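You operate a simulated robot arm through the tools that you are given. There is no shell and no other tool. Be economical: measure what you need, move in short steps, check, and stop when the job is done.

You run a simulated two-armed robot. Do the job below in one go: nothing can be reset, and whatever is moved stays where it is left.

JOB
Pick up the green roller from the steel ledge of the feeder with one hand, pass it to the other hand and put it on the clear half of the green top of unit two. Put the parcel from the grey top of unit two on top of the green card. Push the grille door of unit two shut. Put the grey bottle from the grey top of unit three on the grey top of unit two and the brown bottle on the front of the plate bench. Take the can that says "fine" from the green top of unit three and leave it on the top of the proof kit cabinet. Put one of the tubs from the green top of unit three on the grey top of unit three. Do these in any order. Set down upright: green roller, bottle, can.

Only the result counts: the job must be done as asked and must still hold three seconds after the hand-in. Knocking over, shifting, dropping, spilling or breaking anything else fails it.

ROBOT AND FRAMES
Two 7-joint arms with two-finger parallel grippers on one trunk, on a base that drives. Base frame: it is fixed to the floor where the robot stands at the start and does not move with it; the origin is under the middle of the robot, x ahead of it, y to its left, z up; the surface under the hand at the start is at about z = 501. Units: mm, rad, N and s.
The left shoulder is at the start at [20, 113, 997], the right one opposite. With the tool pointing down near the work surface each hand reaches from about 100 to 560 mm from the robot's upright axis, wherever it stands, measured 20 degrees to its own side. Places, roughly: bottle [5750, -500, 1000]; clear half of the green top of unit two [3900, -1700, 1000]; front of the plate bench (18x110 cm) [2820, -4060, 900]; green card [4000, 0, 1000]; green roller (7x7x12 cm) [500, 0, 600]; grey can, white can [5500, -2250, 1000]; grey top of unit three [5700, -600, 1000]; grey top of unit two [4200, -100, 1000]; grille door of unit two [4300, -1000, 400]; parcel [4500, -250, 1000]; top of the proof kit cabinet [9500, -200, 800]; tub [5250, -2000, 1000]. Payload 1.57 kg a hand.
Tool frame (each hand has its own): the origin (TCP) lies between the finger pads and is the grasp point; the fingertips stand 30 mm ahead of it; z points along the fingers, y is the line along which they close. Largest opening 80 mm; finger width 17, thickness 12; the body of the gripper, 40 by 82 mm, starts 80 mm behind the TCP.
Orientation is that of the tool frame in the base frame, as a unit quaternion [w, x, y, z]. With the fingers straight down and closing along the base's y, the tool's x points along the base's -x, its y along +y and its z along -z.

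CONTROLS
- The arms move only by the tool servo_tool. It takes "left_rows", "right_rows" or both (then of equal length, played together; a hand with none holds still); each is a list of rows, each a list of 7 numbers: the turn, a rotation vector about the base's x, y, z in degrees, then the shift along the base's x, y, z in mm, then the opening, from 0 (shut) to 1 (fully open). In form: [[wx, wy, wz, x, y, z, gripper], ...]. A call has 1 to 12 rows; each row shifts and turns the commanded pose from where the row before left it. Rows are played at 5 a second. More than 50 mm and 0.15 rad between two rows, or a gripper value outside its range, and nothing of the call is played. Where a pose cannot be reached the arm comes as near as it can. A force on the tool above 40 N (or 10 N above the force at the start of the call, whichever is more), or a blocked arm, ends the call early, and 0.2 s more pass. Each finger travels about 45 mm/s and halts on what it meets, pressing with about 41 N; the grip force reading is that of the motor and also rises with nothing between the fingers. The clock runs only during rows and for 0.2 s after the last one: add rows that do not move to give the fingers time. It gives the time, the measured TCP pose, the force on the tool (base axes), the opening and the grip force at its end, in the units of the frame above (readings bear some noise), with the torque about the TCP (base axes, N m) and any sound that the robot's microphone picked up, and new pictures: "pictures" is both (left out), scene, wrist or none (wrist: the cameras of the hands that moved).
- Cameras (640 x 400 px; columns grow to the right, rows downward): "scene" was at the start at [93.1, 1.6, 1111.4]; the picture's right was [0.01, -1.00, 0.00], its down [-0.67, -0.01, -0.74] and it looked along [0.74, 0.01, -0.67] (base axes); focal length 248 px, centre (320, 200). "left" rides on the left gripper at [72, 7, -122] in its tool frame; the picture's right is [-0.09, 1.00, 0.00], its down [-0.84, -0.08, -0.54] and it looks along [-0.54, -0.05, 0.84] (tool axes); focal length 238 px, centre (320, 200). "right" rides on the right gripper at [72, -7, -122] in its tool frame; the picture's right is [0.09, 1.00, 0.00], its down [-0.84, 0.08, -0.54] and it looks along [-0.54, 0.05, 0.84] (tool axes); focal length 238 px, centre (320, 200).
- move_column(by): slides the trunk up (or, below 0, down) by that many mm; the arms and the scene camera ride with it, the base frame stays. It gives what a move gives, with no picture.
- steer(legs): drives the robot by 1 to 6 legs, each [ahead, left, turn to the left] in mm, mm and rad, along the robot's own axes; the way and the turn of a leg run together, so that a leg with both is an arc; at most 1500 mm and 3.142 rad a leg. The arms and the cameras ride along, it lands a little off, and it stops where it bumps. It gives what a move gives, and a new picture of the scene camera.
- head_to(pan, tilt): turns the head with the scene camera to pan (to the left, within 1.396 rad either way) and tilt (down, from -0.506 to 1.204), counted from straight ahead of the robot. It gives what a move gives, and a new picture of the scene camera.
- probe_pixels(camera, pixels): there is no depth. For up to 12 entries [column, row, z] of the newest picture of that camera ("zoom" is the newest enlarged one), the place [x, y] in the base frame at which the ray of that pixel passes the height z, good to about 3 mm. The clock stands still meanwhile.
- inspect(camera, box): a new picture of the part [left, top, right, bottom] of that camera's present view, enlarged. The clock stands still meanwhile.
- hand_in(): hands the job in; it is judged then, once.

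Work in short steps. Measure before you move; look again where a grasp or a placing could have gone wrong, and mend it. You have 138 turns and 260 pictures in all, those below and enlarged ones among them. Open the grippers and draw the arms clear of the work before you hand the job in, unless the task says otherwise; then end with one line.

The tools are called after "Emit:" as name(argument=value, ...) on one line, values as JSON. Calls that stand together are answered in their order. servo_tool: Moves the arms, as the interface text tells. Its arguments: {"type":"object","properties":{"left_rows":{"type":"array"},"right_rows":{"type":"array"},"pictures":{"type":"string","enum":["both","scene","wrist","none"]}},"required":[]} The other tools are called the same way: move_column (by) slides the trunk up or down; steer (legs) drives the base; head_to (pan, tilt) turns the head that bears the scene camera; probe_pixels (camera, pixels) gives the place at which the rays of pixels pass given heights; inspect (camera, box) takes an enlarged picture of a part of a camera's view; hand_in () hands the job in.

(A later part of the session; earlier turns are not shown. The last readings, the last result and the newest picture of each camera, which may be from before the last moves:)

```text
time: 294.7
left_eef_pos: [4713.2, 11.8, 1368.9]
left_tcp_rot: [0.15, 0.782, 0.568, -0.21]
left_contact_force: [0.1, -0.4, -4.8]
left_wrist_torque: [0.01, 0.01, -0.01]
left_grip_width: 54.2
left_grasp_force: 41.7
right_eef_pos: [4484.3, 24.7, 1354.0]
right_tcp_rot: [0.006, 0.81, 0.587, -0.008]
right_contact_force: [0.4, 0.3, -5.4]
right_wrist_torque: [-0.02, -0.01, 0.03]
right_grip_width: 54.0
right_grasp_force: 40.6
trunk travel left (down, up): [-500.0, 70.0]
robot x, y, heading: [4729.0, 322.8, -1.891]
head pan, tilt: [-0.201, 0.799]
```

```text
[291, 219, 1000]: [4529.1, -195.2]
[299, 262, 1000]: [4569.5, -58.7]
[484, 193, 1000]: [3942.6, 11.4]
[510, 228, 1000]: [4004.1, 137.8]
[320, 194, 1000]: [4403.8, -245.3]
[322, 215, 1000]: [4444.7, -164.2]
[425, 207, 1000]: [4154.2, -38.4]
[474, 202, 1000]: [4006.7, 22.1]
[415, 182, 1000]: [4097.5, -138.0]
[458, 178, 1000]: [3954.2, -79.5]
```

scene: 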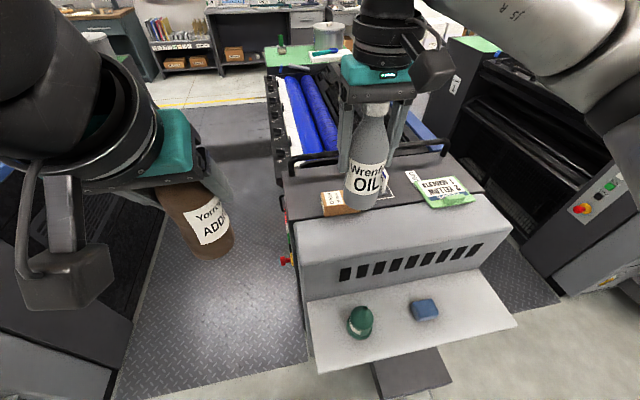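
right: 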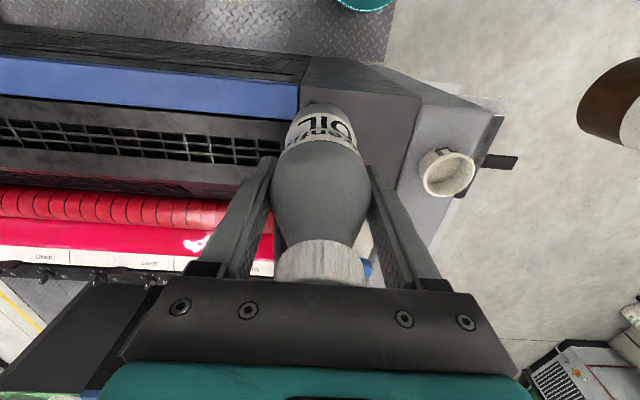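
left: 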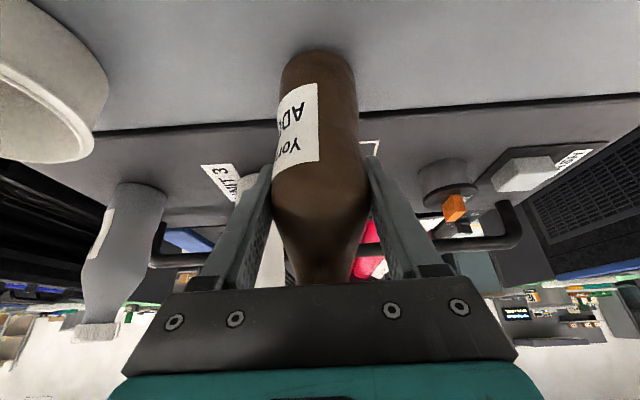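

Bottle spot: (4511,-93) on the light-grey part, clear of the parcel. I move over it and descend to just above.

Emit:
servo_tool(right_rows=[[0, 0, 0, 7, -30, 0, 0.5], [0, 0, 0, 7, -30, -10, 0.5], [0, 0, 0, 7, -30, -20, 0.5], [0, 0, 0, 6, -28, -30, 0.5], [0, 0, 0, 0, 0, -40, 0.5], [0, 0, 0, 0, 0, -40, 0.5], [0, 0, 0, 0, 0, -40, 0.5], [0, 0, 0, 0, 0, -40, 0.5], [0, 0, 0, 0, 0, -24, 0.5], [0, 0, 0, 0, 0, -6, 0.5], [0, 0, 0, 0, 0, -2, 0.5], [0, 0, 0, 0, 0, 0, 0.5]], pictures="both")

```text
time: 297.3
left_eef_pos: [4712.9, 11.2, 1369.9]
left_tcp_rot: [0.149, 0.782, 0.567, -0.21]
left_contact_force: [0.5, -0.3, -4.3]
left_wrist_torque: [-0.03, 0.04, 0.0]
left_grip_width: 54.3
left_grasp_force: 40.6
right_eef_pos: [4510.2, -91.9, 1101.2]
right_tcp_rot: [0.007, 0.81, 0.586, -0.007]
right_contact_force: [-0.6, -0.2, -5.0]
right_wrist_torque: [-0.01, -0.03, 0.01]
right_grip_width: 54.2
right_grasp_force: 41.4
trunk travel left (down, up): [-500.0, 70.0]
robot x, y, heading: [4729.5, 326.4, -1.889]
head pan, tilt: [-0.201, 0.799]
```

scene: 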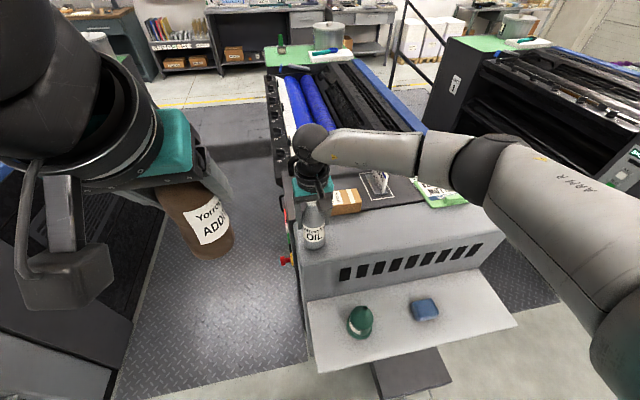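
right: 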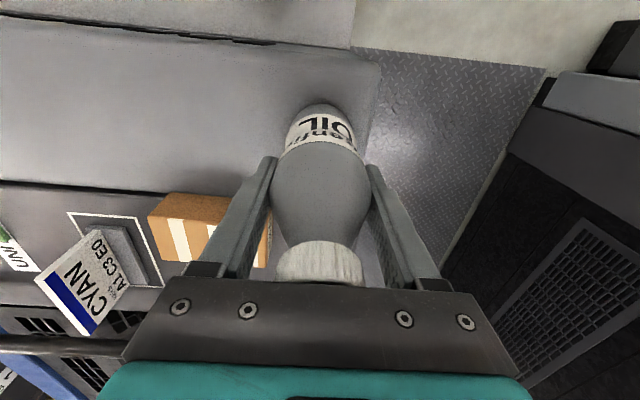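

Well placed. I lower the final few millimetres.

Emit:
servo_tool(right_rows=[[0, 0, 0, 0, 0, -2, 0.5], [0, 0, 0, 0, 0, -2, 0.5], [0, 0, 0, 0, 0, -1, 0.5], [0, 0, 0, 0, 0, 0, 0.5]], pictures="none")

```text
time: 298.3
left_eef_pos: [4714.0, 11.0, 1369.6]
left_tcp_rot: [0.149, 0.782, 0.568, -0.21]
left_contact_force: [0.9, 0.2, -3.7]
left_wrist_torque: [0.02, -0.02, 0.01]
left_grip_width: 53.9
left_grasp_force: 40.6
right_eef_pos: [4511.4, -94.3, 1096.6]
right_tcp_rot: [0.006, 0.81, 0.586, -0.007]
right_contact_force: [0.1, 0.8, -4.3]
right_wrist_torque: [-0.01, 0.02, -0.01]
right_grip_width: 54.0
right_grasp_force: 40.9
trunk travel left (down, up): [-500.0, 70.0]
robot x, y, heading: [4728.5, 324.8, -1.888]
head pan, tilt: [-0.201, 0.799]
```

Not touching yet; a little more.

Emit:
servo_tool(right_rows=[[0, 0, 0, 0, 0, -2, 0.5], [0, 0, 0, 0, 0, -1, 0.5], [0, 0, 0, 0, 0, 0, 0.5]], pictures="none")

```text
time: 299.1
left_eef_pos: [4713.4, 12.6, 1369.3]
left_tcp_rot: [0.15, 0.782, 0.567, -0.211]
left_contact_force: [-0.5, 1.4, -4.8]
left_wrist_torque: [-0.01, 0.03, 0.0]
left_grip_width: 54.3
left_grasp_force: 40.8
right_eef_pos: [4512.0, -93.5, 1096.2]
right_tcp_rot: [0.009, 0.81, 0.586, -0.008]
right_contact_force: [-1.0, 0.8, 17.8]
right_wrist_torque: [0.61, 0.16, 0.1]
right_grip_width: 54.1
right_grasp_force: 41.4
trunk travel left (down, up): [-500.0, 70.0]
robot x, y, heading: [4730.1, 325.5, -1.89]
head pan, tilt: [-0.201, 0.799]
```

Contact (18 N). I ease up 1 mm, open and lift off.

Emit:
servo_tool(right_rows=[[0, 0, 0, 0, 0, 1, 0.6], [0, 0, 0, 0, 0, 0, 0.75], [0, 0, 0, 0, 0, 0, 1], [0, 0, 0, 0, 0, 0, 1], [0, 0, 0, 0, 0, 25, 1], [0, 0, 0, 0, 0, 45, 1], [0, 0, 0, 0, 0, 45, 1], [0, 0, 0, 0, 0, 45, 1], [0, 0, 0, -40, -5, 20, 1], [0, 0, 0, -40, -5, 0, 1], [0, 0, 0, 0, 0, 0, 1]], pictures="both")

Emit:
inspect(camera="right", box=[180, 60, 440, 280])

```text
time: 301.5
left_eef_pos: [4713.0, 9.4, 1369.7]
left_tcp_rot: [0.15, 0.782, 0.568, -0.21]
left_contact_force: [-0.2, 0.0, -4.6]
left_wrist_torque: [0.01, -0.01, 0.03]
left_grip_width: 54.1
left_grasp_force: 40.7
right_eef_pos: [4431.3, -102.2, 1276.8]
right_tcp_rot: [0.007, 0.81, 0.586, -0.007]
right_contact_force: [-0.1, 0.4, -0.1]
right_wrist_torque: [-0.01, 0.01, -0.01]
right_grip_width: 79.8
right_grasp_force: 0.1
trunk travel left (down, up): [-500.0, 70.0]
robot x, y, heading: [4732.4, 326.9, -1.888]
head pan, tilt: [-0.201, 0.799]
```

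scene: 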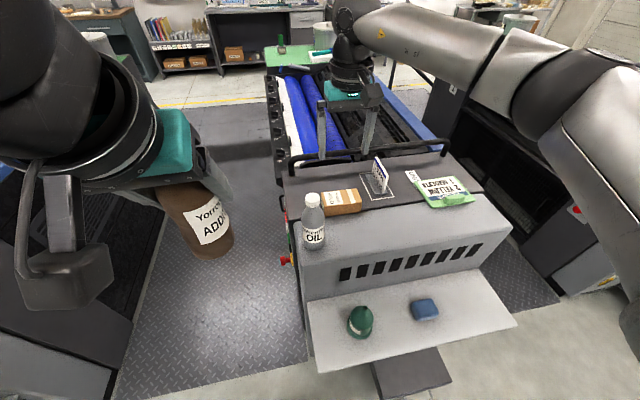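
right: 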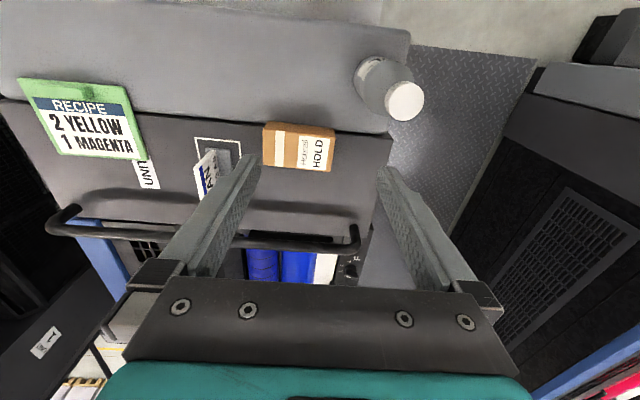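

```text
1.82 times, centred on (310, 170) of right
```

zoom: 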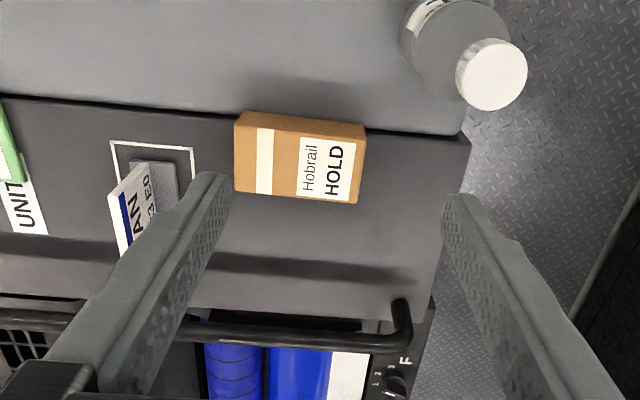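

The grey bottle stands. I probe the parcel's corners and height, and the card's corners, in the right view.

Emit:
probe_pixels(camera="right", pixels=[[269.7, 121.5, 1000], [335, 128.7, 1000], [264.2, 129.8, 1040], [334.5, 137, 1040], [330.2, 171.5, 1040], [263, 164.4, 1040], [264.2, 129.8, 1030], [334.5, 137, 1030], [18, 79, 1000], [123, 92, 1000], [148, 158, 1000], [52, 153, 1000]])

Emit:
inspect(camera="scene", box=[300, 140, 500, 250])

```text
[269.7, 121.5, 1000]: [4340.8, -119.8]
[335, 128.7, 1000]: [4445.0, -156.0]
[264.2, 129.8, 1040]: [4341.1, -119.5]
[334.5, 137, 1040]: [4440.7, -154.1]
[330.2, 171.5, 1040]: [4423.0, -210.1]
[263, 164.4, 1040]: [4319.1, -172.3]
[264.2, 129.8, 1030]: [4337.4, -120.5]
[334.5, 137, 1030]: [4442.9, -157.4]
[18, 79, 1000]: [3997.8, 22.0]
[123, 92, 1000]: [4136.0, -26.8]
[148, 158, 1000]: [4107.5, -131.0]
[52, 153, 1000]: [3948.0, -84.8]
```

```text
3.20 times, centred on (400, 195) of scene
```

zoom: 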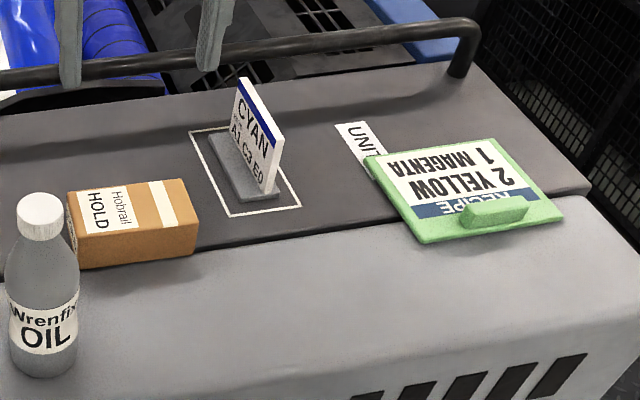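

Parcel: 110×57×40 mm at (4381,-164); the card centre target is (4042,-70). Best: pick the parcel from the gap 2–3 (where the grille door also is) and place it from the gap 1–2. I retract the right hand and drive into gap 2–3, facing unit two.

Emit:
servo_tool(right_rows=[[0, 0, 0, 14, 43, 5, 1], [0, 0, 0, 14, 43, 5, 1], [0, 0, 0, 14, 43, 5, 1], [0, 0, 0, 14, 43, 5, 1], [0, 0, 0, 10, 30, 5, 1]], pictures="none")

Emit:
steer(legs=[[-330, 0, 0.011], [0, 430, 0], [900, 0, 0], [0, 0, -1.571]])

Emit:
head_to(pan=0.4, tilt=0.8)

```text
time: 302.7
left_eef_pos: [4712.7, 10.6, 1369.5]
left_tcp_rot: [0.151, 0.782, 0.567, -0.211]
left_contact_force: [-0.1, -0.6, -4.8]
left_wrist_torque: [0.0, -0.02, 0.04]
left_grip_width: 53.9
left_grasp_force: 40.9
right_eef_pos: [4496.3, 99.0, 1300.2]
right_tcp_rot: [0.007, 0.811, 0.585, -0.008]
right_contact_force: [-0.3, -0.4, -0.3]
right_wrist_torque: [0.02, 0.03, 0.01]
right_grip_width: 80.2
right_grasp_force: 0.1
trunk travel left (down, up): [-500.0, 70.0]
robot x, y, heading: [4730.4, 323.4, -1.886]
head pan, tilt: [-0.201, 0.799]
```

```text
time: 315.2
left_eef_pos: [4673.2, -325.2, 1370.4]
left_tcp_rot: [-0.039, 0.956, -0.139, -0.254]
left_contact_force: [0.1, 0.2, -4.7]
left_wrist_torque: [0.04, 0.0, -0.01]
left_grip_width: 54.1
left_grasp_force: 40.7
right_eef_pos: [4755.5, -105.6, 1300.7]
right_tcp_rot: [0.0, 0.989, -0.145, -0.009]
right_contact_force: [1.4, -0.1, 1.2]
right_wrist_torque: [-0.04, 0.0, 0.01]
right_grip_width: 80.0
right_grasp_force: 0.2
trunk travel left (down, up): [-500.0, 70.0]
robot x, y, heading: [4987.3, -332.8, 2.847]
head pan, tilt: [-0.201, 0.799]
```

scene: 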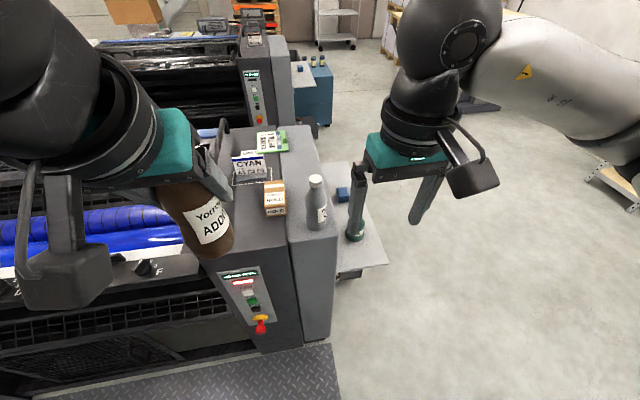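

```text
time: 316.2
left_eef_pos: [4673.4, -324.1, 1369.2]
left_tcp_rot: [-0.04, 0.956, -0.139, -0.255]
left_contact_force: [0.6, 0.1, -4.0]
left_wrist_torque: [-0.01, 0.0, 0.02]
left_grip_width: 54.2
left_grasp_force: 40.7
right_eef_pos: [4754.7, -106.0, 1299.6]
right_tcp_rot: [-0.001, 0.989, -0.146, -0.01]
right_contact_force: [-0.2, -1.1, 0.0]
right_wrist_torque: [-0.01, -0.02, -0.01]
right_grip_width: 80.1
right_grasp_force: 0.0
trunk travel left (down, up): [-500.0, 70.0]
robot x, y, heading: [4988.6, -332.7, 2.848]
head pan, tilt: [0.4, 0.799]
```

scene: 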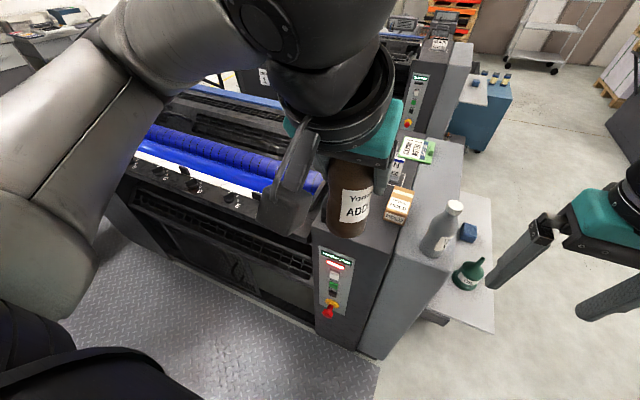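

I need a good look at the grille door, so I strafe left along unit two's rear face.

Emit:
steer(legs=[[0, 0, -0.012], [-60, 750, 0]])

Emit:
head_to(pan=0, tilt=0.95)

```text
time: 320.6
left_eef_pos: [4506.9, -1057.2, 1369.8]
left_tcp_rot: [-0.04, 0.955, -0.143, -0.255]
left_contact_force: [0.8, -0.7, -4.8]
left_wrist_torque: [0.01, 0.0, 0.02]
left_grip_width: 54.2
left_grasp_force: 41.2
right_eef_pos: [4591.1, -839.5, 1300.1]
right_tcp_rot: [-0.001, 0.989, -0.149, -0.01]
right_contact_force: [-0.4, 0.3, -0.5]
right_wrist_torque: [0.01, 0.05, -0.04]
right_grip_width: 80.1
right_grasp_force: 0.0
trunk travel left (down, up): [-500.0, 70.0]
robot x, y, heading: [4825.2, -1069.8, 2.839]
head pan, tilt: [0.4, 0.799]
```

scene: 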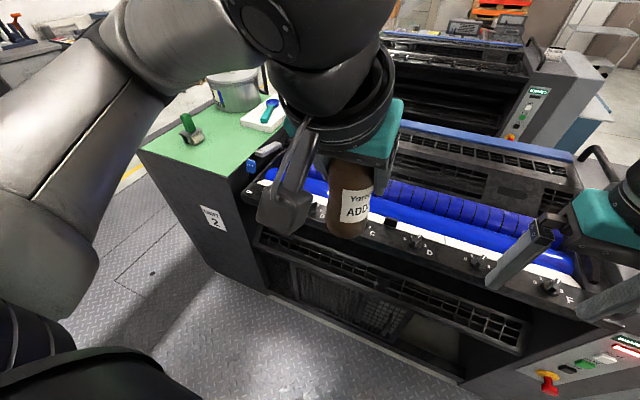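

```text
time: 321.5
left_eef_pos: [4506.8, -1055.9, 1369.7]
left_tcp_rot: [-0.04, 0.955, -0.143, -0.255]
left_contact_force: [-0.4, -0.5, -4.5]
left_wrist_torque: [-0.02, -0.02, 0.0]
left_grip_width: 54.2
left_grasp_force: 41.7
right_eef_pos: [4590.4, -839.2, 1299.3]
right_tcp_rot: [-0.001, 0.989, -0.15, -0.01]
right_contact_force: [0.2, -0.8, -0.1]
right_wrist_torque: [0.03, 0.03, 0.0]
right_grip_width: 80.0
right_grasp_force: 0.0
trunk travel left (down, up): [-500.0, 70.0]
robot x, y, heading: [4822.2, -1065.6, 2.839]
head pan, tilt: [0.0, 0.949]
```

scene: 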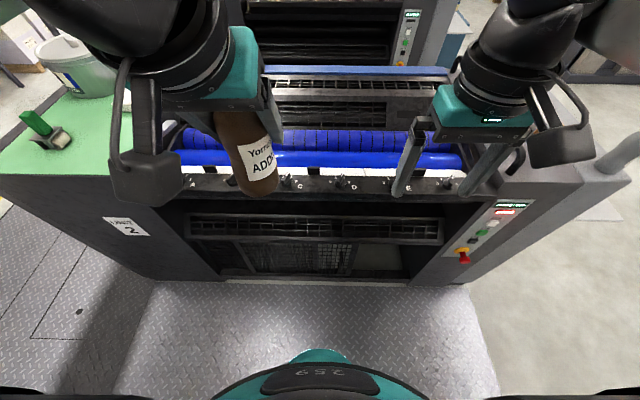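

I zoom into the recess at (190–440,210–280) to find the grille door.

Emit:
inspect(camera="scene", box=[170, 190, 470, 300])

Emit:
move_column(by=-400)

Emit:
head_to(pan=0, tilt=0.7)

```text
2.13 times, centred on (320, 245) of scene
```

zoom: 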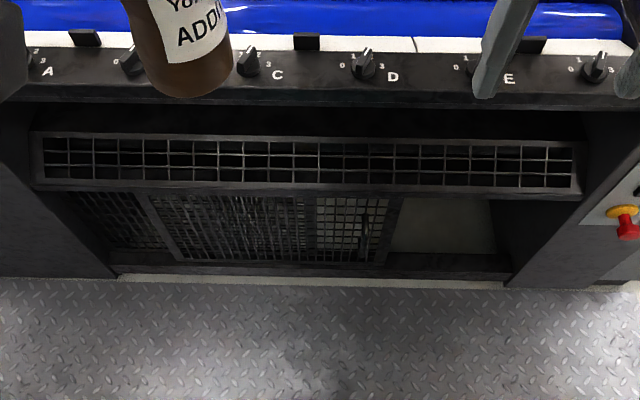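

```text
time: 325.3
left_eef_pos: [4506.8, -1057.4, 969.7]
left_tcp_rot: [-0.04, 0.956, -0.144, -0.254]
left_contact_force: [0.4, -0.3, -4.2]
left_wrist_torque: [0.0, 0.05, 0.02]
left_grip_width: 54.1
left_grasp_force: 40.9
right_eef_pos: [4590.7, -838.4, 900.5]
right_tcp_rot: [-0.001, 0.989, -0.149, -0.009]
right_contact_force: [-0.1, -1.0, -0.7]
right_wrist_torque: [-0.01, 0.0, -0.01]
right_grip_width: 80.0
right_grasp_force: 0.1
trunk travel left (down, up): [-100.0, 470.0]
robot x, y, heading: [4819.7, -1067.1, 2.842]
head pan, tilt: [0.0, 0.949]
```

```text
time: 326.1
left_eef_pos: [4507.3, -1056.6, 969.7]
left_tcp_rot: [-0.04, 0.956, -0.143, -0.254]
left_contact_force: [-0.5, -0.5, -4.6]
left_wrist_torque: [-0.02, 0.01, -0.02]
left_grip_width: 54.2
left_grasp_force: 40.6
right_eef_pos: [4590.6, -839.4, 900.1]
right_tcp_rot: [-0.001, 0.989, -0.15, -0.011]
right_contact_force: [-0.5, -0.6, 0.7]
right_wrist_torque: [-0.01, 0.04, 0.01]
right_grip_width: 79.9
right_grasp_force: 0.0
trunk travel left (down, up): [-100.0, 470.0]
robot x, y, heading: [4823.3, -1067.6, 2.845]
head pan, tilt: [0.0, 0.7]
```

scene: 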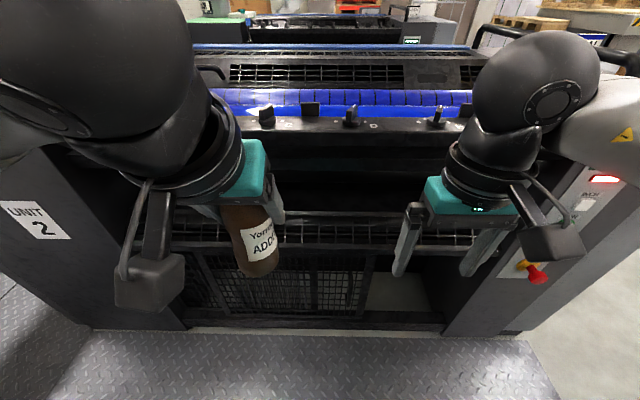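

The mesh panel seems to be a sliding door with an opening to its right. I zoom in from this lower viewpoint.

Emit:
inspect(camera="scene", box=[170, 200, 470, 350])

Emit:
inspect(camera="scene", box=[270, 230, 470, 345])

```text
2.13 times, centred on (320, 275) of scene
```

zoom: 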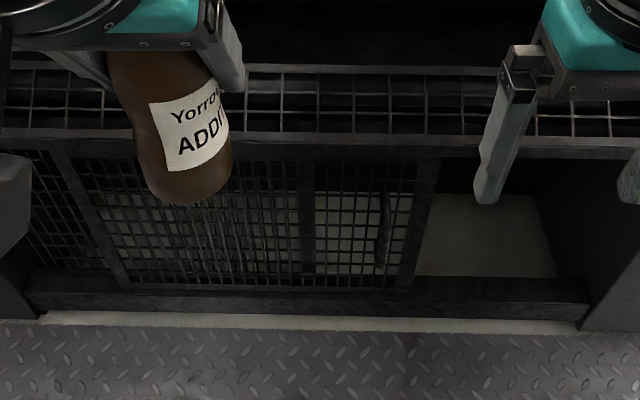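

```text
3.20 times, centred on (370, 288) of scene
```

zoom: 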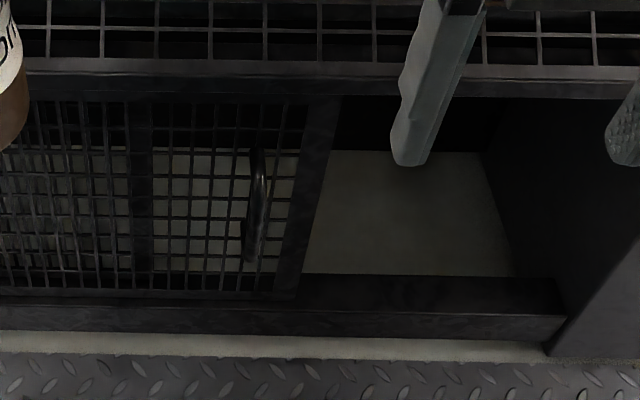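

It's a sliding grille door with a vertical handle near its right edge; it must slide right. I probe jamb, sill, door corner and handle at several heights to locate the door plane.

Emit:
probe_pixels(camera="scene", pixels=[[443.4, 336.4, 0], [364, 330, 0], [356, 318, 100], [356, 318, 60], [376, 256, 500], [376, 256, 400], [348, 307.4, 200], [348, 307.4, 150], [350.3, 272.4, 400], [350.3, 272.4, 350], [430, 312, 100], [425, 260, 500]])

```text
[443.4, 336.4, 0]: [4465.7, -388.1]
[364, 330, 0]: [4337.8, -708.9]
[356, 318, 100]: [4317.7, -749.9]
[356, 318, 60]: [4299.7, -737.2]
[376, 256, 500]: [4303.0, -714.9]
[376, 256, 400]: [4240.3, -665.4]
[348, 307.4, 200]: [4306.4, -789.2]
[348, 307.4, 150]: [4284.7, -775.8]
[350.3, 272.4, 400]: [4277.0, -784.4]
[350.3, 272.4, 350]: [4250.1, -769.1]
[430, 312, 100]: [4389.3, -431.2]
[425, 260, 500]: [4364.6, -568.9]
```

The door plane is near hall X≈4335; handle near Y≈545, z≈250–450; it must slide ~330 mm right. I raise the left hand, tilt the right hand 40° forward, drive 100 closer and 120 right, and lower the column fully.

Emit:
servo_tool(right_rows=[[2.35, 7.65, 0, 0, 0, 0, 0.6], [2.35, 7.65, 0, 0, 0, 0, 0.6], [2.35, 7.65, 0, 0, 0, 0, 0.6], [2.35, 7.65, 0, 0, 0, 0, 0.6], [2.35, 7.65, 0, 0, 0, 0, 0.6]], left_rows=[[0, 0, 0, 10, -3, 35, 0.4], [0, 0, 0, 10, -3, 35, 0.4], [0, 0, 0, 10, -3, 35, 0.4], [0, 0, 0, 10, -3, 35, 0.4], [0, 0, 0, 5, 0, 30, 0.4]], pictures="none")

Emit:
steer(legs=[[100, -120, -0.008]])

Emit:
move_column(by=-100)

```text
time: 327.3
left_eef_pos: [4550.6, -1068.0, 1138.8]
left_tcp_rot: [-0.04, 0.956, -0.143, -0.251]
left_contact_force: [0.1, 0.5, -3.9]
left_wrist_torque: [0.02, 0.02, -0.01]
left_grip_width: 54.1
left_grasp_force: 40.9
right_eef_pos: [4498.6, -827.3, 922.4]
right_tcp_rot: [-0.05, 0.926, -0.14, -0.347]
right_contact_force: [0.2, -0.4, 0.2]
right_wrist_torque: [0.0, -0.05, 0.03]
right_grip_width: 47.9
right_grasp_force: 0.0
right hand out of reach, approached as far as the arm can: row 2, 3, 4, 5
trunk travel left (down, up): [-100.0, 470.0]
robot x, y, heading: [4823.9, -1066.9, 2.837]
head pan, tilt: [0.0, 0.7]
```

```text
time: 328.7
left_eef_pos: [4491.6, -921.8, 1138.8]
left_tcp_rot: [-0.04, 0.956, -0.145, -0.25]
left_contact_force: [-0.1, -0.2, -4.7]
left_wrist_torque: [0.01, 0.01, 0.04]
left_grip_width: 54.0
left_grasp_force: 41.1
right_eef_pos: [4442.5, -681.0, 920.8]
right_tcp_rot: [-0.053, 0.925, -0.144, -0.347]
right_contact_force: [-1.1, 1.2, -0.5]
right_wrist_torque: [-0.06, 0.03, 0.02]
right_grip_width: 47.9
right_grasp_force: 0.1
trunk travel left (down, up): [-100.0, 470.0]
robot x, y, heading: [4765.0, -922.1, 2.831]
head pan, tilt: [0.0, 0.7]
```

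scene: 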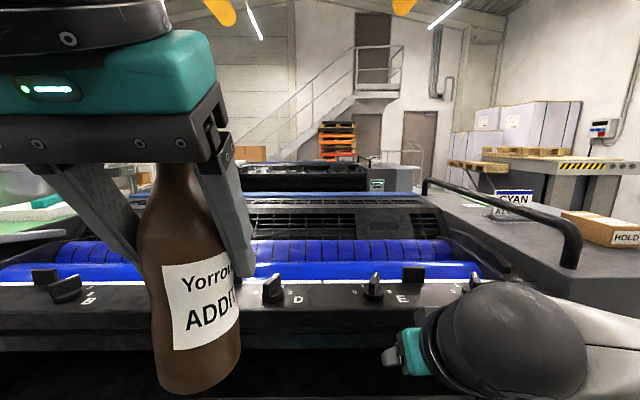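

```text
time: 330.0
left_eef_pos: [4489.6, -923.1, 1036.5]
left_tcp_rot: [-0.04, 0.958, -0.143, -0.246]
left_contact_force: [-0.3, -0.3, -5.0]
left_wrist_torque: [-0.01, -0.02, -0.05]
left_grip_width: 53.8
left_grasp_force: 40.9
right_eef_pos: [4442.3, -680.0, 820.4]
right_tcp_rot: [-0.052, 0.926, -0.143, -0.347]
right_contact_force: [0.3, -0.1, 0.7]
right_wrist_torque: [-0.04, 0.01, 0.01]
right_grip_width: 48.0
right_grasp_force: 0.0
trunk travel left (down, up): [0.0, 570.0]
robot x, y, heading: [4763.7, -926.1, 2.834]
head pan, tilt: [0.0, 0.7]
```

The scene picture looks changed in tilt, so I re-point the head, and lower the right hand toward handle height, staying clear of the face.

Emit:
servo_tool(right_rows=[[0, 0, 0, 0, -10, -40, 0.6], [0, 0, 0, 0, -10, -40, 0.6], [0, 0, 0, 0, -10, -40, 0.6], [0, 0, 0, 0, -10, -40, 0.6], [0, 0, 0, 0, -10, -40, 0.6], [0, 0, 0, 0, -10, -40, 0.6], [0, 0, 0, 0, -10, -40, 0.6], [0, 0, 0, 0, -10, -40, 0.6]], pictures="wrist")

Emit:
head_to(pan=-0.1, tilt=0.85)

```text
time: 331.8
left_eef_pos: [4488.1, -923.5, 1036.7]
left_tcp_rot: [-0.039, 0.958, -0.142, -0.246]
left_contact_force: [0.4, 0.2, -5.0]
left_wrist_torque: [-0.03, -0.01, 0.02]
left_grip_width: 54.0
left_grasp_force: 41.3
right_eef_pos: [4438.7, -767.2, 504.4]
right_tcp_rot: [-0.054, 0.926, -0.144, -0.345]
right_contact_force: [0.3, -0.3, 1.0]
right_wrist_torque: [0.02, 0.0, -0.01]
right_grip_width: 47.9
right_grasp_force: 0.0
right hand out of reach, approached as far as the arm can: row 1, 8
trunk travel left (down, up): [0.0, 570.0]
robot x, y, heading: [4764.5, -923.1, 2.829]
head pan, tilt: [0.0, 0.7]
```

right: 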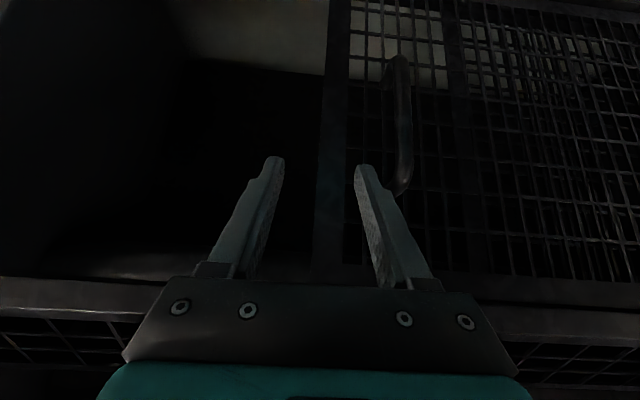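

```text
time: 332.5
left_eef_pos: [4489.7, -922.2, 1034.0]
left_tcp_rot: [-0.036, 0.958, -0.142, -0.245]
left_contact_force: [-0.1, -0.9, -4.5]
left_wrist_torque: [0.02, 0.0, -0.01]
left_grip_width: 54.3
left_grasp_force: 41.1
right_eef_pos: [4436.9, -767.7, 504.6]
right_tcp_rot: [-0.055, 0.926, -0.145, -0.344]
right_contact_force: [0.6, -0.3, -0.4]
right_wrist_torque: [-0.02, -0.01, 0.0]
right_grip_width: 48.1
right_grasp_force: 0.1
trunk travel left (down, up): [0.0, 570.0]
robot x, y, heading: [4766.3, -924.1, 2.834]
head pan, tilt: [-0.099, 0.85]
```

scene: 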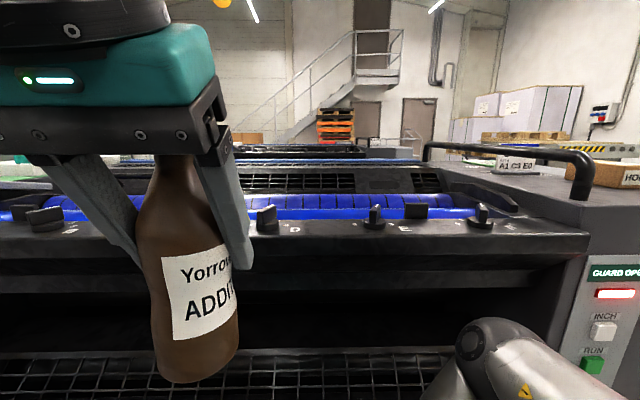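

The right wrist view shows the handle at px (400,60–195), to the right of my fingers (robot left). I probe it, and move the left hand outward and forward away from the head, which seems hindered.

Emit:
probe_pixels(camera="right", pixels=[[403, 188, 500], [403, 188, 470], [403, 188, 440], [398, 60, 300], [398, 60, 250], [398, 60, 200], [335, 150, 400], [335, 150, 450], [270, 250, 500], [320, 290, 550]])

Emit:
inspect(camera="right", box=[260, 0, 480, 300])

```text
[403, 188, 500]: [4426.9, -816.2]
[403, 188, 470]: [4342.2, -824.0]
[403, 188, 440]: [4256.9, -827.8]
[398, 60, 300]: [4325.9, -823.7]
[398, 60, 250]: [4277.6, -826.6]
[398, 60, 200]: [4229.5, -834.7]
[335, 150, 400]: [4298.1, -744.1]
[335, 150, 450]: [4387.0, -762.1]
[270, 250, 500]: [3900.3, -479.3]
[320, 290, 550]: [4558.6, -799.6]
```

```text
1.33 times, centred on (370, 150) of right
```

zoom: 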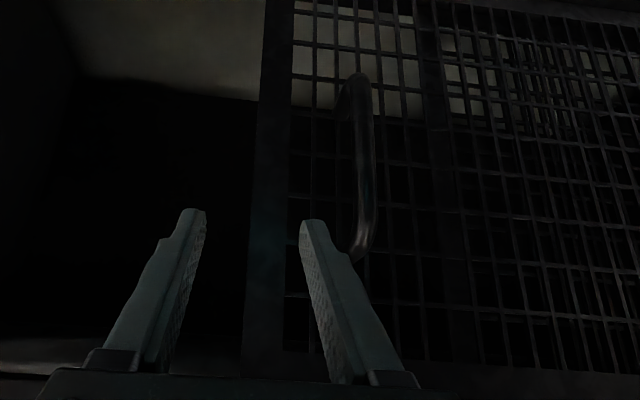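

Handle bar: hall X≈4370, Y≈520, z≈290–460. I shift the right hand left 84 and down 94 with fingers open, and move the left hand outward.

Emit:
servo_tool(right_rows=[[0, 0, 0, -8, -27, -15, 0.75], [0, 0, 0, -8, -27, -20, 0.75], [0, 0, 0, -9, -26, -20, 0.75], [0, 0, 0, 0, 0, -20, 0.75], [0, 0, 0, 0, 0, -19, 0.75], [0, 0, 0, 0, 0, 0, 0.75]], left_rows=[[0, 0, 0, -8, -24, 0, 0.4], [0, 0, 0, -8, -24, 0, 0.4], [0, 0, 0, -8, -24, -10, 0.4], [0, 0, 0, -8, -24, -10, 0.4], [0, 0, 0, 0, 0, -10, 0.4], [0, 0, 0, 0, 0, 0, 0.4]], pictures="both")

```text
time: 333.9
left_eef_pos: [4460.5, -1020.1, 1006.4]
left_tcp_rot: [-0.041, 0.956, -0.145, -0.252]
left_contact_force: [0.6, 0.1, -4.7]
left_wrist_torque: [-0.04, 0.01, 0.05]
left_grip_width: 54.1
left_grasp_force: 41.3
right_eef_pos: [4410.2, -846.9, 411.0]
right_tcp_rot: [-0.053, 0.926, -0.143, -0.347]
right_contact_force: [0.7, 0.1, -0.2]
right_wrist_torque: [0.01, 0.0, -0.01]
right_grip_width: 59.9
right_grasp_force: 0.1
trunk travel left (down, up): [0.0, 570.0]
robot x, y, heading: [4768.1, -923.4, 2.834]
head pan, tilt: [-0.099, 0.85]
```

scene: 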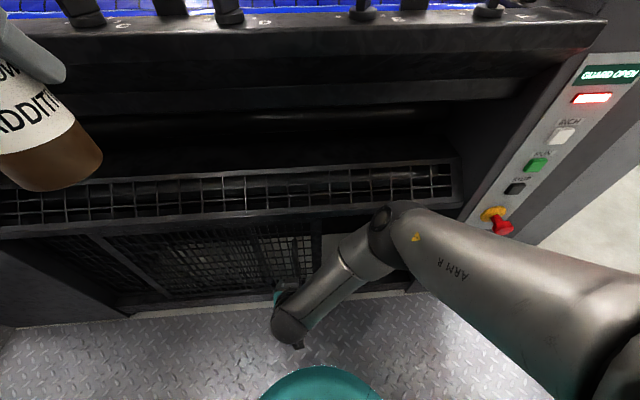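
right: 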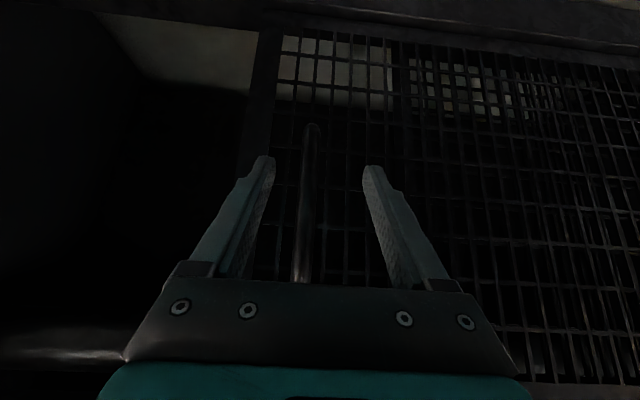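
left: 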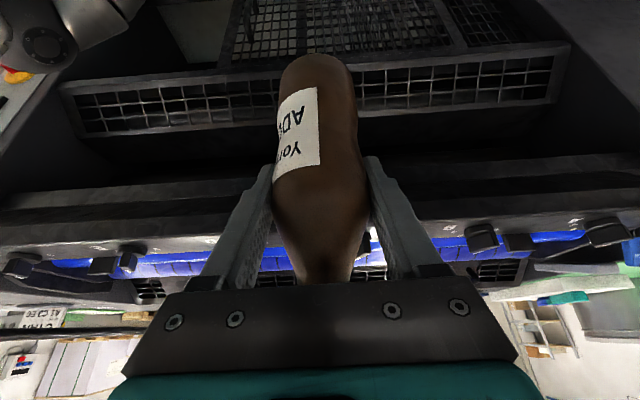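

The handle is now between the right fingers (px ~308). I advance 85 mm so the fingers straddle it.

Emit:
servo_tool(right_rows=[[0, 0, 0, -29, 9, 0, 0.75], [0, 0, 0, -29, 9, 0, 0.75], [0, 0, 0, -19, 6, 0, 0.75], [0, 0, 0, 0, 0, 0, 0.75]], pictures="both")

Emit:
probe_pixels(camera="right", pixels=[[308, 200, 400], [308, 140, 350]])

```text
time: 334.9
left_eef_pos: [4461.1, -1019.4, 1007.3]
left_tcp_rot: [-0.04, 0.956, -0.144, -0.251]
left_contact_force: [-0.5, 0.8, -5.2]
left_wrist_torque: [0.0, -0.01, 0.04]
left_grip_width: 53.7
left_grasp_force: 40.9
right_eef_pos: [4340.7, -829.2, 408.4]
right_tcp_rot: [-0.047, 0.929, -0.143, -0.339]
right_contact_force: [36.9, -9.6, 11.1]
right_wrist_torque: [0.21, -0.49, -1.31]
right_grip_width: 61.3
right_grasp_force: 0.9
trunk travel left (down, up): [0.0, 570.0]
robot x, y, heading: [4764.9, -926.4, 2.835]
head pan, tilt: [-0.099, 0.85]
```

scene: 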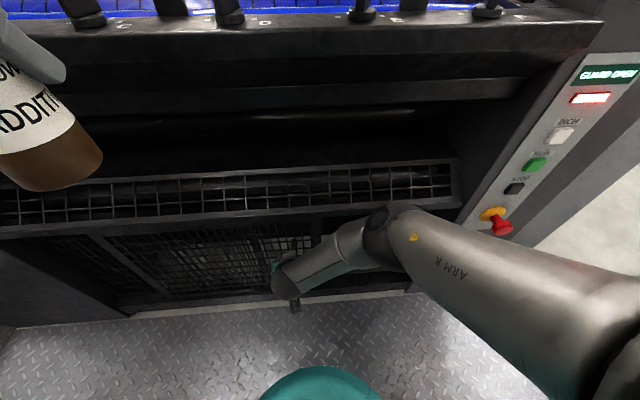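
right: 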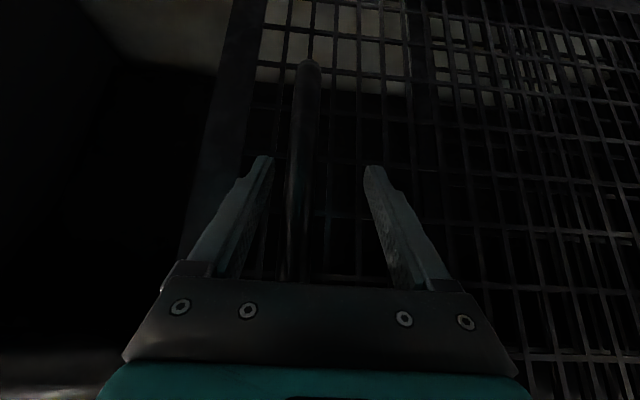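

```text
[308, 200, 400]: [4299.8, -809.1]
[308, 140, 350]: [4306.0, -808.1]
```

The tips touch the mesh; I back off 8 mm and push the handle to the right.

Emit:
servo_tool(right_rows=[[0, 0, 0, 8, -2.5, 0, 0.75], [0, 0, 0, 4, 13, 0, 0.75], [0, 0, 0, 6, 19, 0, 0.75], [0, 0, 0, 6, 19, 0, 0.75], [0, 0, 0, 6, 19, 0, 0.75], [0, 0, 0, 6, 19, 0, 0.75], [0, 0, 0, 6, 19, 0, 0.75], [0, 0, 0, 6, 19, 0, 0.75], [0, 0, 0, 6, 19, 0, 0.75], [0, 0, 0, 6, 19, 0, 0.75]], pictures="both")

```text
time: 336.6
left_eef_pos: [4460.3, -1019.1, 1007.4]
left_tcp_rot: [-0.041, 0.956, -0.146, -0.25]
left_contact_force: [-0.1, -0.2, -4.7]
left_wrist_torque: [0.03, 0.01, -0.01]
left_grip_width: 54.0
left_grasp_force: 41.3
right_eef_pos: [4368.1, -744.7, 411.9]
right_tcp_rot: [-0.047, 0.934, -0.143, -0.324]
right_contact_force: [3.2, -0.8, -0.7]
right_wrist_torque: [-0.07, -0.07, -0.05]
right_grip_width: 59.9
right_grasp_force: 0.1
right hand out of reach, approached as far as the arm can: row 6, 7, 8
trunk travel left (down, up): [0.0, 570.0]
robot x, y, heading: [4763.2, -927.9, 2.832]
head pan, tilt: [-0.099, 0.85]
stopped in row 8 (right hand): the force on the tool passed its limit at 56 N (the readings are from after the stop); the commanded pose is now the measured one
```

scene: 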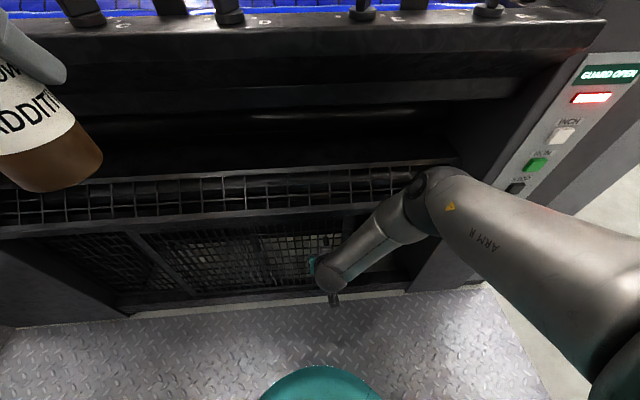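
right: 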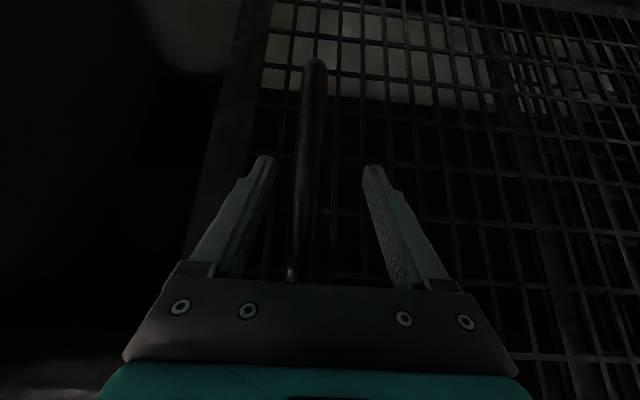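

The door slides along (moved ~85 mm), but the arm is near a joint limit. I back the fingers off a little and push by strafing the base right in steps.

Emit:
servo_tool(right_rows=[[0, 0, 0, 6, -2, 0, 0.75], [0, 0, 0, 0, 0, 0, 0.75]], pictures="none")

Emit:
steer(legs=[[0, -150, 0]])

Emit:
inspect(camera="right", box=[160, 0, 480, 200])

```text
time: 337.2
left_eef_pos: [4459.7, -1019.3, 1007.6]
left_tcp_rot: [-0.04, 0.957, -0.144, -0.25]
left_contact_force: [0.2, -0.2, -4.5]
left_wrist_torque: [0.01, 0.0, 0.0]
left_grip_width: 54.1
left_grasp_force: 41.5
right_eef_pos: [4374.3, -746.0, 411.0]
right_tcp_rot: [-0.048, 0.933, -0.145, -0.325]
right_contact_force: [0.1, 0.2, 0.7]
right_wrist_torque: [0.01, 0.0, -0.01]
right_grip_width: 60.0
right_grasp_force: 0.1
trunk travel left (down, up): [0.0, 570.0]
robot x, y, heading: [4762.3, -925.5, 2.834]
head pan, tilt: [-0.099, 0.85]
```

```text
time: 338.6
left_eef_pos: [4504.2, -877.5, 1007.1]
left_tcp_rot: [-0.041, 0.956, -0.144, -0.251]
left_contact_force: [0.2, -0.4, -4.1]
left_wrist_torque: [0.0, 0.0, 0.01]
left_grip_width: 53.9
left_grasp_force: 41.3
right_eef_pos: [4419.4, -604.9, 412.9]
right_tcp_rot: [-0.049, 0.933, -0.144, -0.325]
right_contact_force: [0.2, -0.3, 0.5]
right_wrist_torque: [-0.01, -0.01, -0.01]
right_grip_width: 60.0
right_grasp_force: 0.1
trunk travel left (down, up): [0.0, 570.0]
robot x, y, heading: [4808.7, -780.5, 2.833]
head pan, tilt: [-0.099, 0.85]
```

scene: 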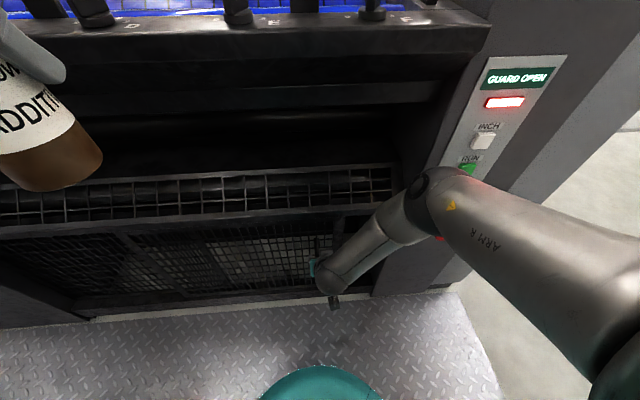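

```text
2.00 times, centred on (320, 100) of right
```

zoom: 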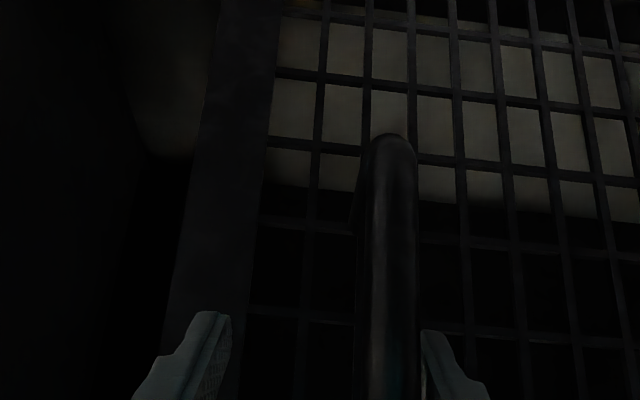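

It works: the finger pushes the handle. I strafe another 80 mm and look.

Emit:
steer(legs=[[0, -80, 0]])

Emit:
inspect(camera="right", box=[160, 0, 480, 200])

```text
time: 339.6
left_eef_pos: [4529.0, -802.6, 1007.2]
left_tcp_rot: [-0.041, 0.957, -0.144, -0.25]
left_contact_force: [0.4, -0.4, -3.1]
left_wrist_torque: [0.01, -0.02, 0.02]
left_grip_width: 53.9
left_grasp_force: 41.4
right_eef_pos: [4442.0, -527.7, 411.3]
right_tcp_rot: [-0.049, 0.933, -0.144, -0.325]
right_contact_force: [-0.2, -1.2, -1.1]
right_wrist_torque: [0.03, 0.0, 0.01]
right_grip_width: 60.1
right_grasp_force: 0.0
trunk travel left (down, up): [0.0, 570.0]
robot x, y, heading: [4835.7, -713.5, 2.832]
head pan, tilt: [-0.099, 0.85]
```

scene: 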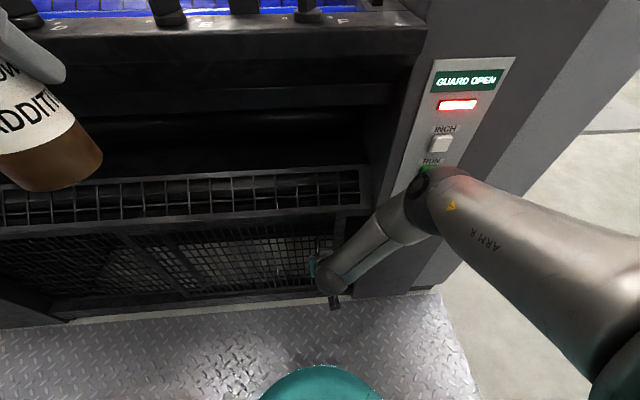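

```text
2.00 times, centred on (320, 100) of right
```

zoom: 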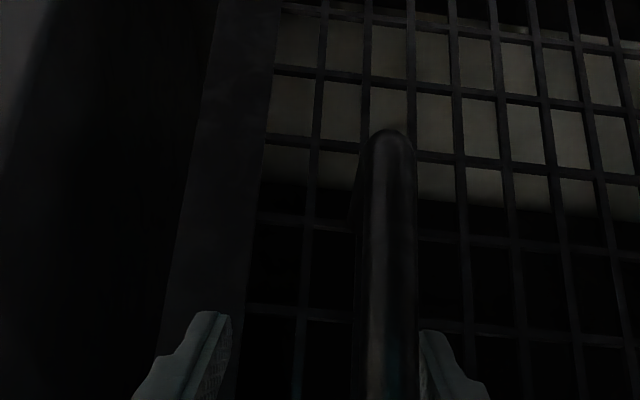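

A narrow gap remains; I strafe 40 mm more.

Emit:
steer(legs=[[0, -40, 0]])

Emit:
inspect(camera="right", box=[160, 0, 480, 200])

```text
time: 340.5
left_eef_pos: [4542.2, -764.1, 1007.8]
left_tcp_rot: [-0.041, 0.957, -0.144, -0.25]
left_contact_force: [0.1, 0.5, -3.7]
left_wrist_torque: [0.0, 0.0, 0.0]
left_grip_width: 53.9
left_grasp_force: 41.2
right_eef_pos: [4452.4, -489.7, 411.0]
right_tcp_rot: [-0.049, 0.933, -0.143, -0.325]
right_contact_force: [-0.5, -0.5, 0.6]
right_wrist_torque: [0.01, 0.0, 0.01]
right_grip_width: 60.0
right_grasp_force: 0.1
trunk travel left (down, up): [0.0, 570.0]
robot x, y, heading: [4846.9, -668.3, 2.837]
head pan, tilt: [-0.099, 0.85]
```

scene: 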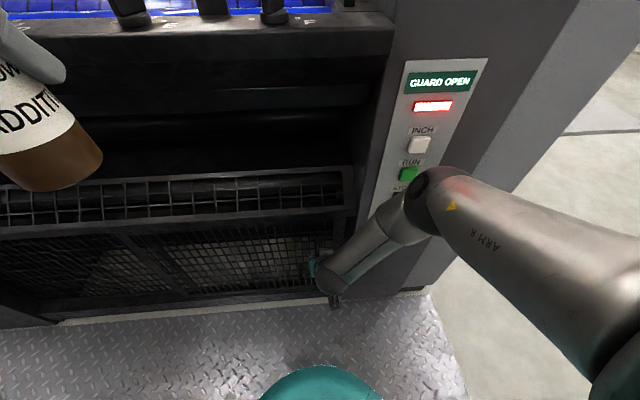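

```text
2.00 times, centred on (320, 100) of right
```

zoom: 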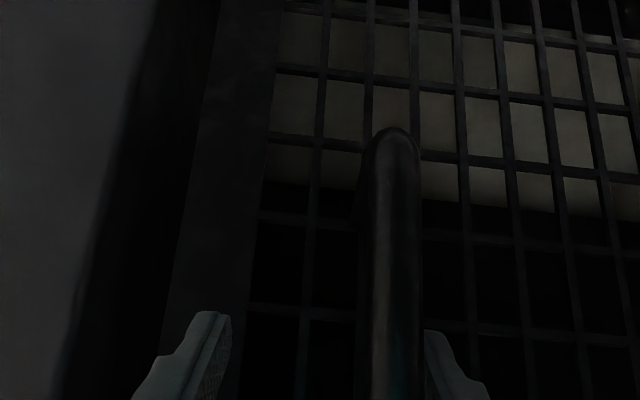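

Still "GUARD OPEN"; I push 25 mm more.

Emit:
steer(legs=[[0, -25, 0]])

Emit:
inspect(camera="right", box=[160, 0, 480, 200])

```text
time: 341.3
left_eef_pos: [4548.7, -741.3, 1006.8]
left_tcp_rot: [-0.041, 0.956, -0.144, -0.251]
left_contact_force: [0.5, 0.4, -4.3]
left_wrist_torque: [0.04, -0.03, -0.01]
left_grip_width: 53.9
left_grasp_force: 40.8
right_eef_pos: [4462.6, -467.4, 410.6]
right_tcp_rot: [-0.049, 0.933, -0.144, -0.326]
right_contact_force: [-2.0, -6.6, 0.9]
right_wrist_torque: [0.14, -0.11, -0.11]
right_grip_width: 65.7
right_grasp_force: 3.7
trunk travel left (down, up): [0.0, 570.0]
robot x, y, heading: [4852.3, -646.0, 2.837]
head pan, tilt: [-0.099, 0.85]
```

scene: 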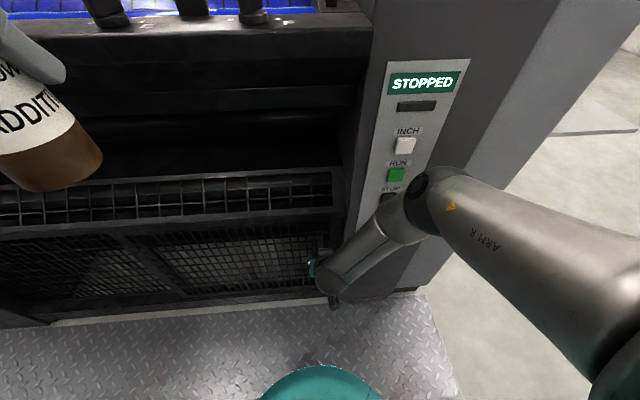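

```text
2.00 times, centred on (320, 100) of right
```

zoom: 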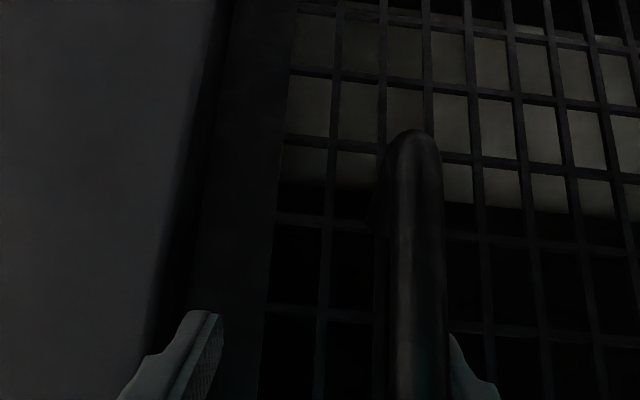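

The panel now reads "STOPPED": the guard is shut. I open the fingers and withdraw straight back.

Emit:
servo_tool(right_rows=[[0, 0, 0, 0, 0, 0, 1], [0, 0, 0, 0, 0, 0, 1], [0, 0, 0, 24, -7.5, 0, 1], [0, 0, 0, 24, -7.5, 0, 1], [0, 0, 0, 30, -9, 10, 1], [0, 0, 0, 30, -9, 20, 1]], pictures="scene")

```text
time: 342.7
left_eef_pos: [4549.4, -741.5, 1007.8]
left_tcp_rot: [-0.041, 0.956, -0.144, -0.251]
left_contact_force: [0.7, 0.1, -4.5]
left_wrist_torque: [-0.01, -0.02, 0.01]
left_grip_width: 53.7
left_grasp_force: 41.7
right_eef_pos: [4552.3, -521.8, 454.6]
right_tcp_rot: [-0.052, 0.934, -0.145, -0.322]
right_contact_force: [-0.4, 0.3, 0.2]
right_wrist_torque: [-0.02, 0.0, 0.02]
right_grip_width: 79.8
right_grasp_force: 0.1
right hand out of reach, approached as far as the arm can: row 3, 4, 5, 6
trunk travel left (down, up): [0.0, 570.0]
robot x, y, heading: [4852.4, -644.9, 2.834]
head pan, tilt: [-0.099, 0.85]
```

scene: 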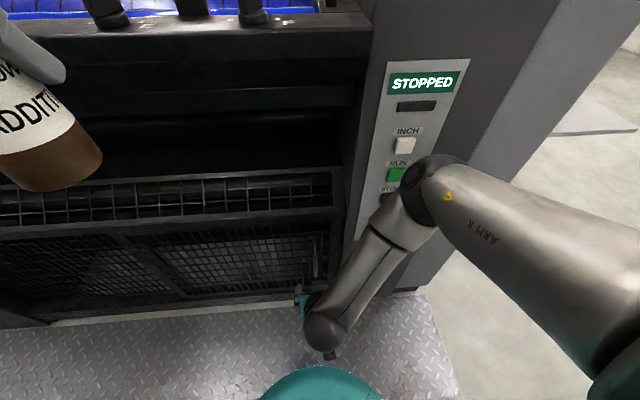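

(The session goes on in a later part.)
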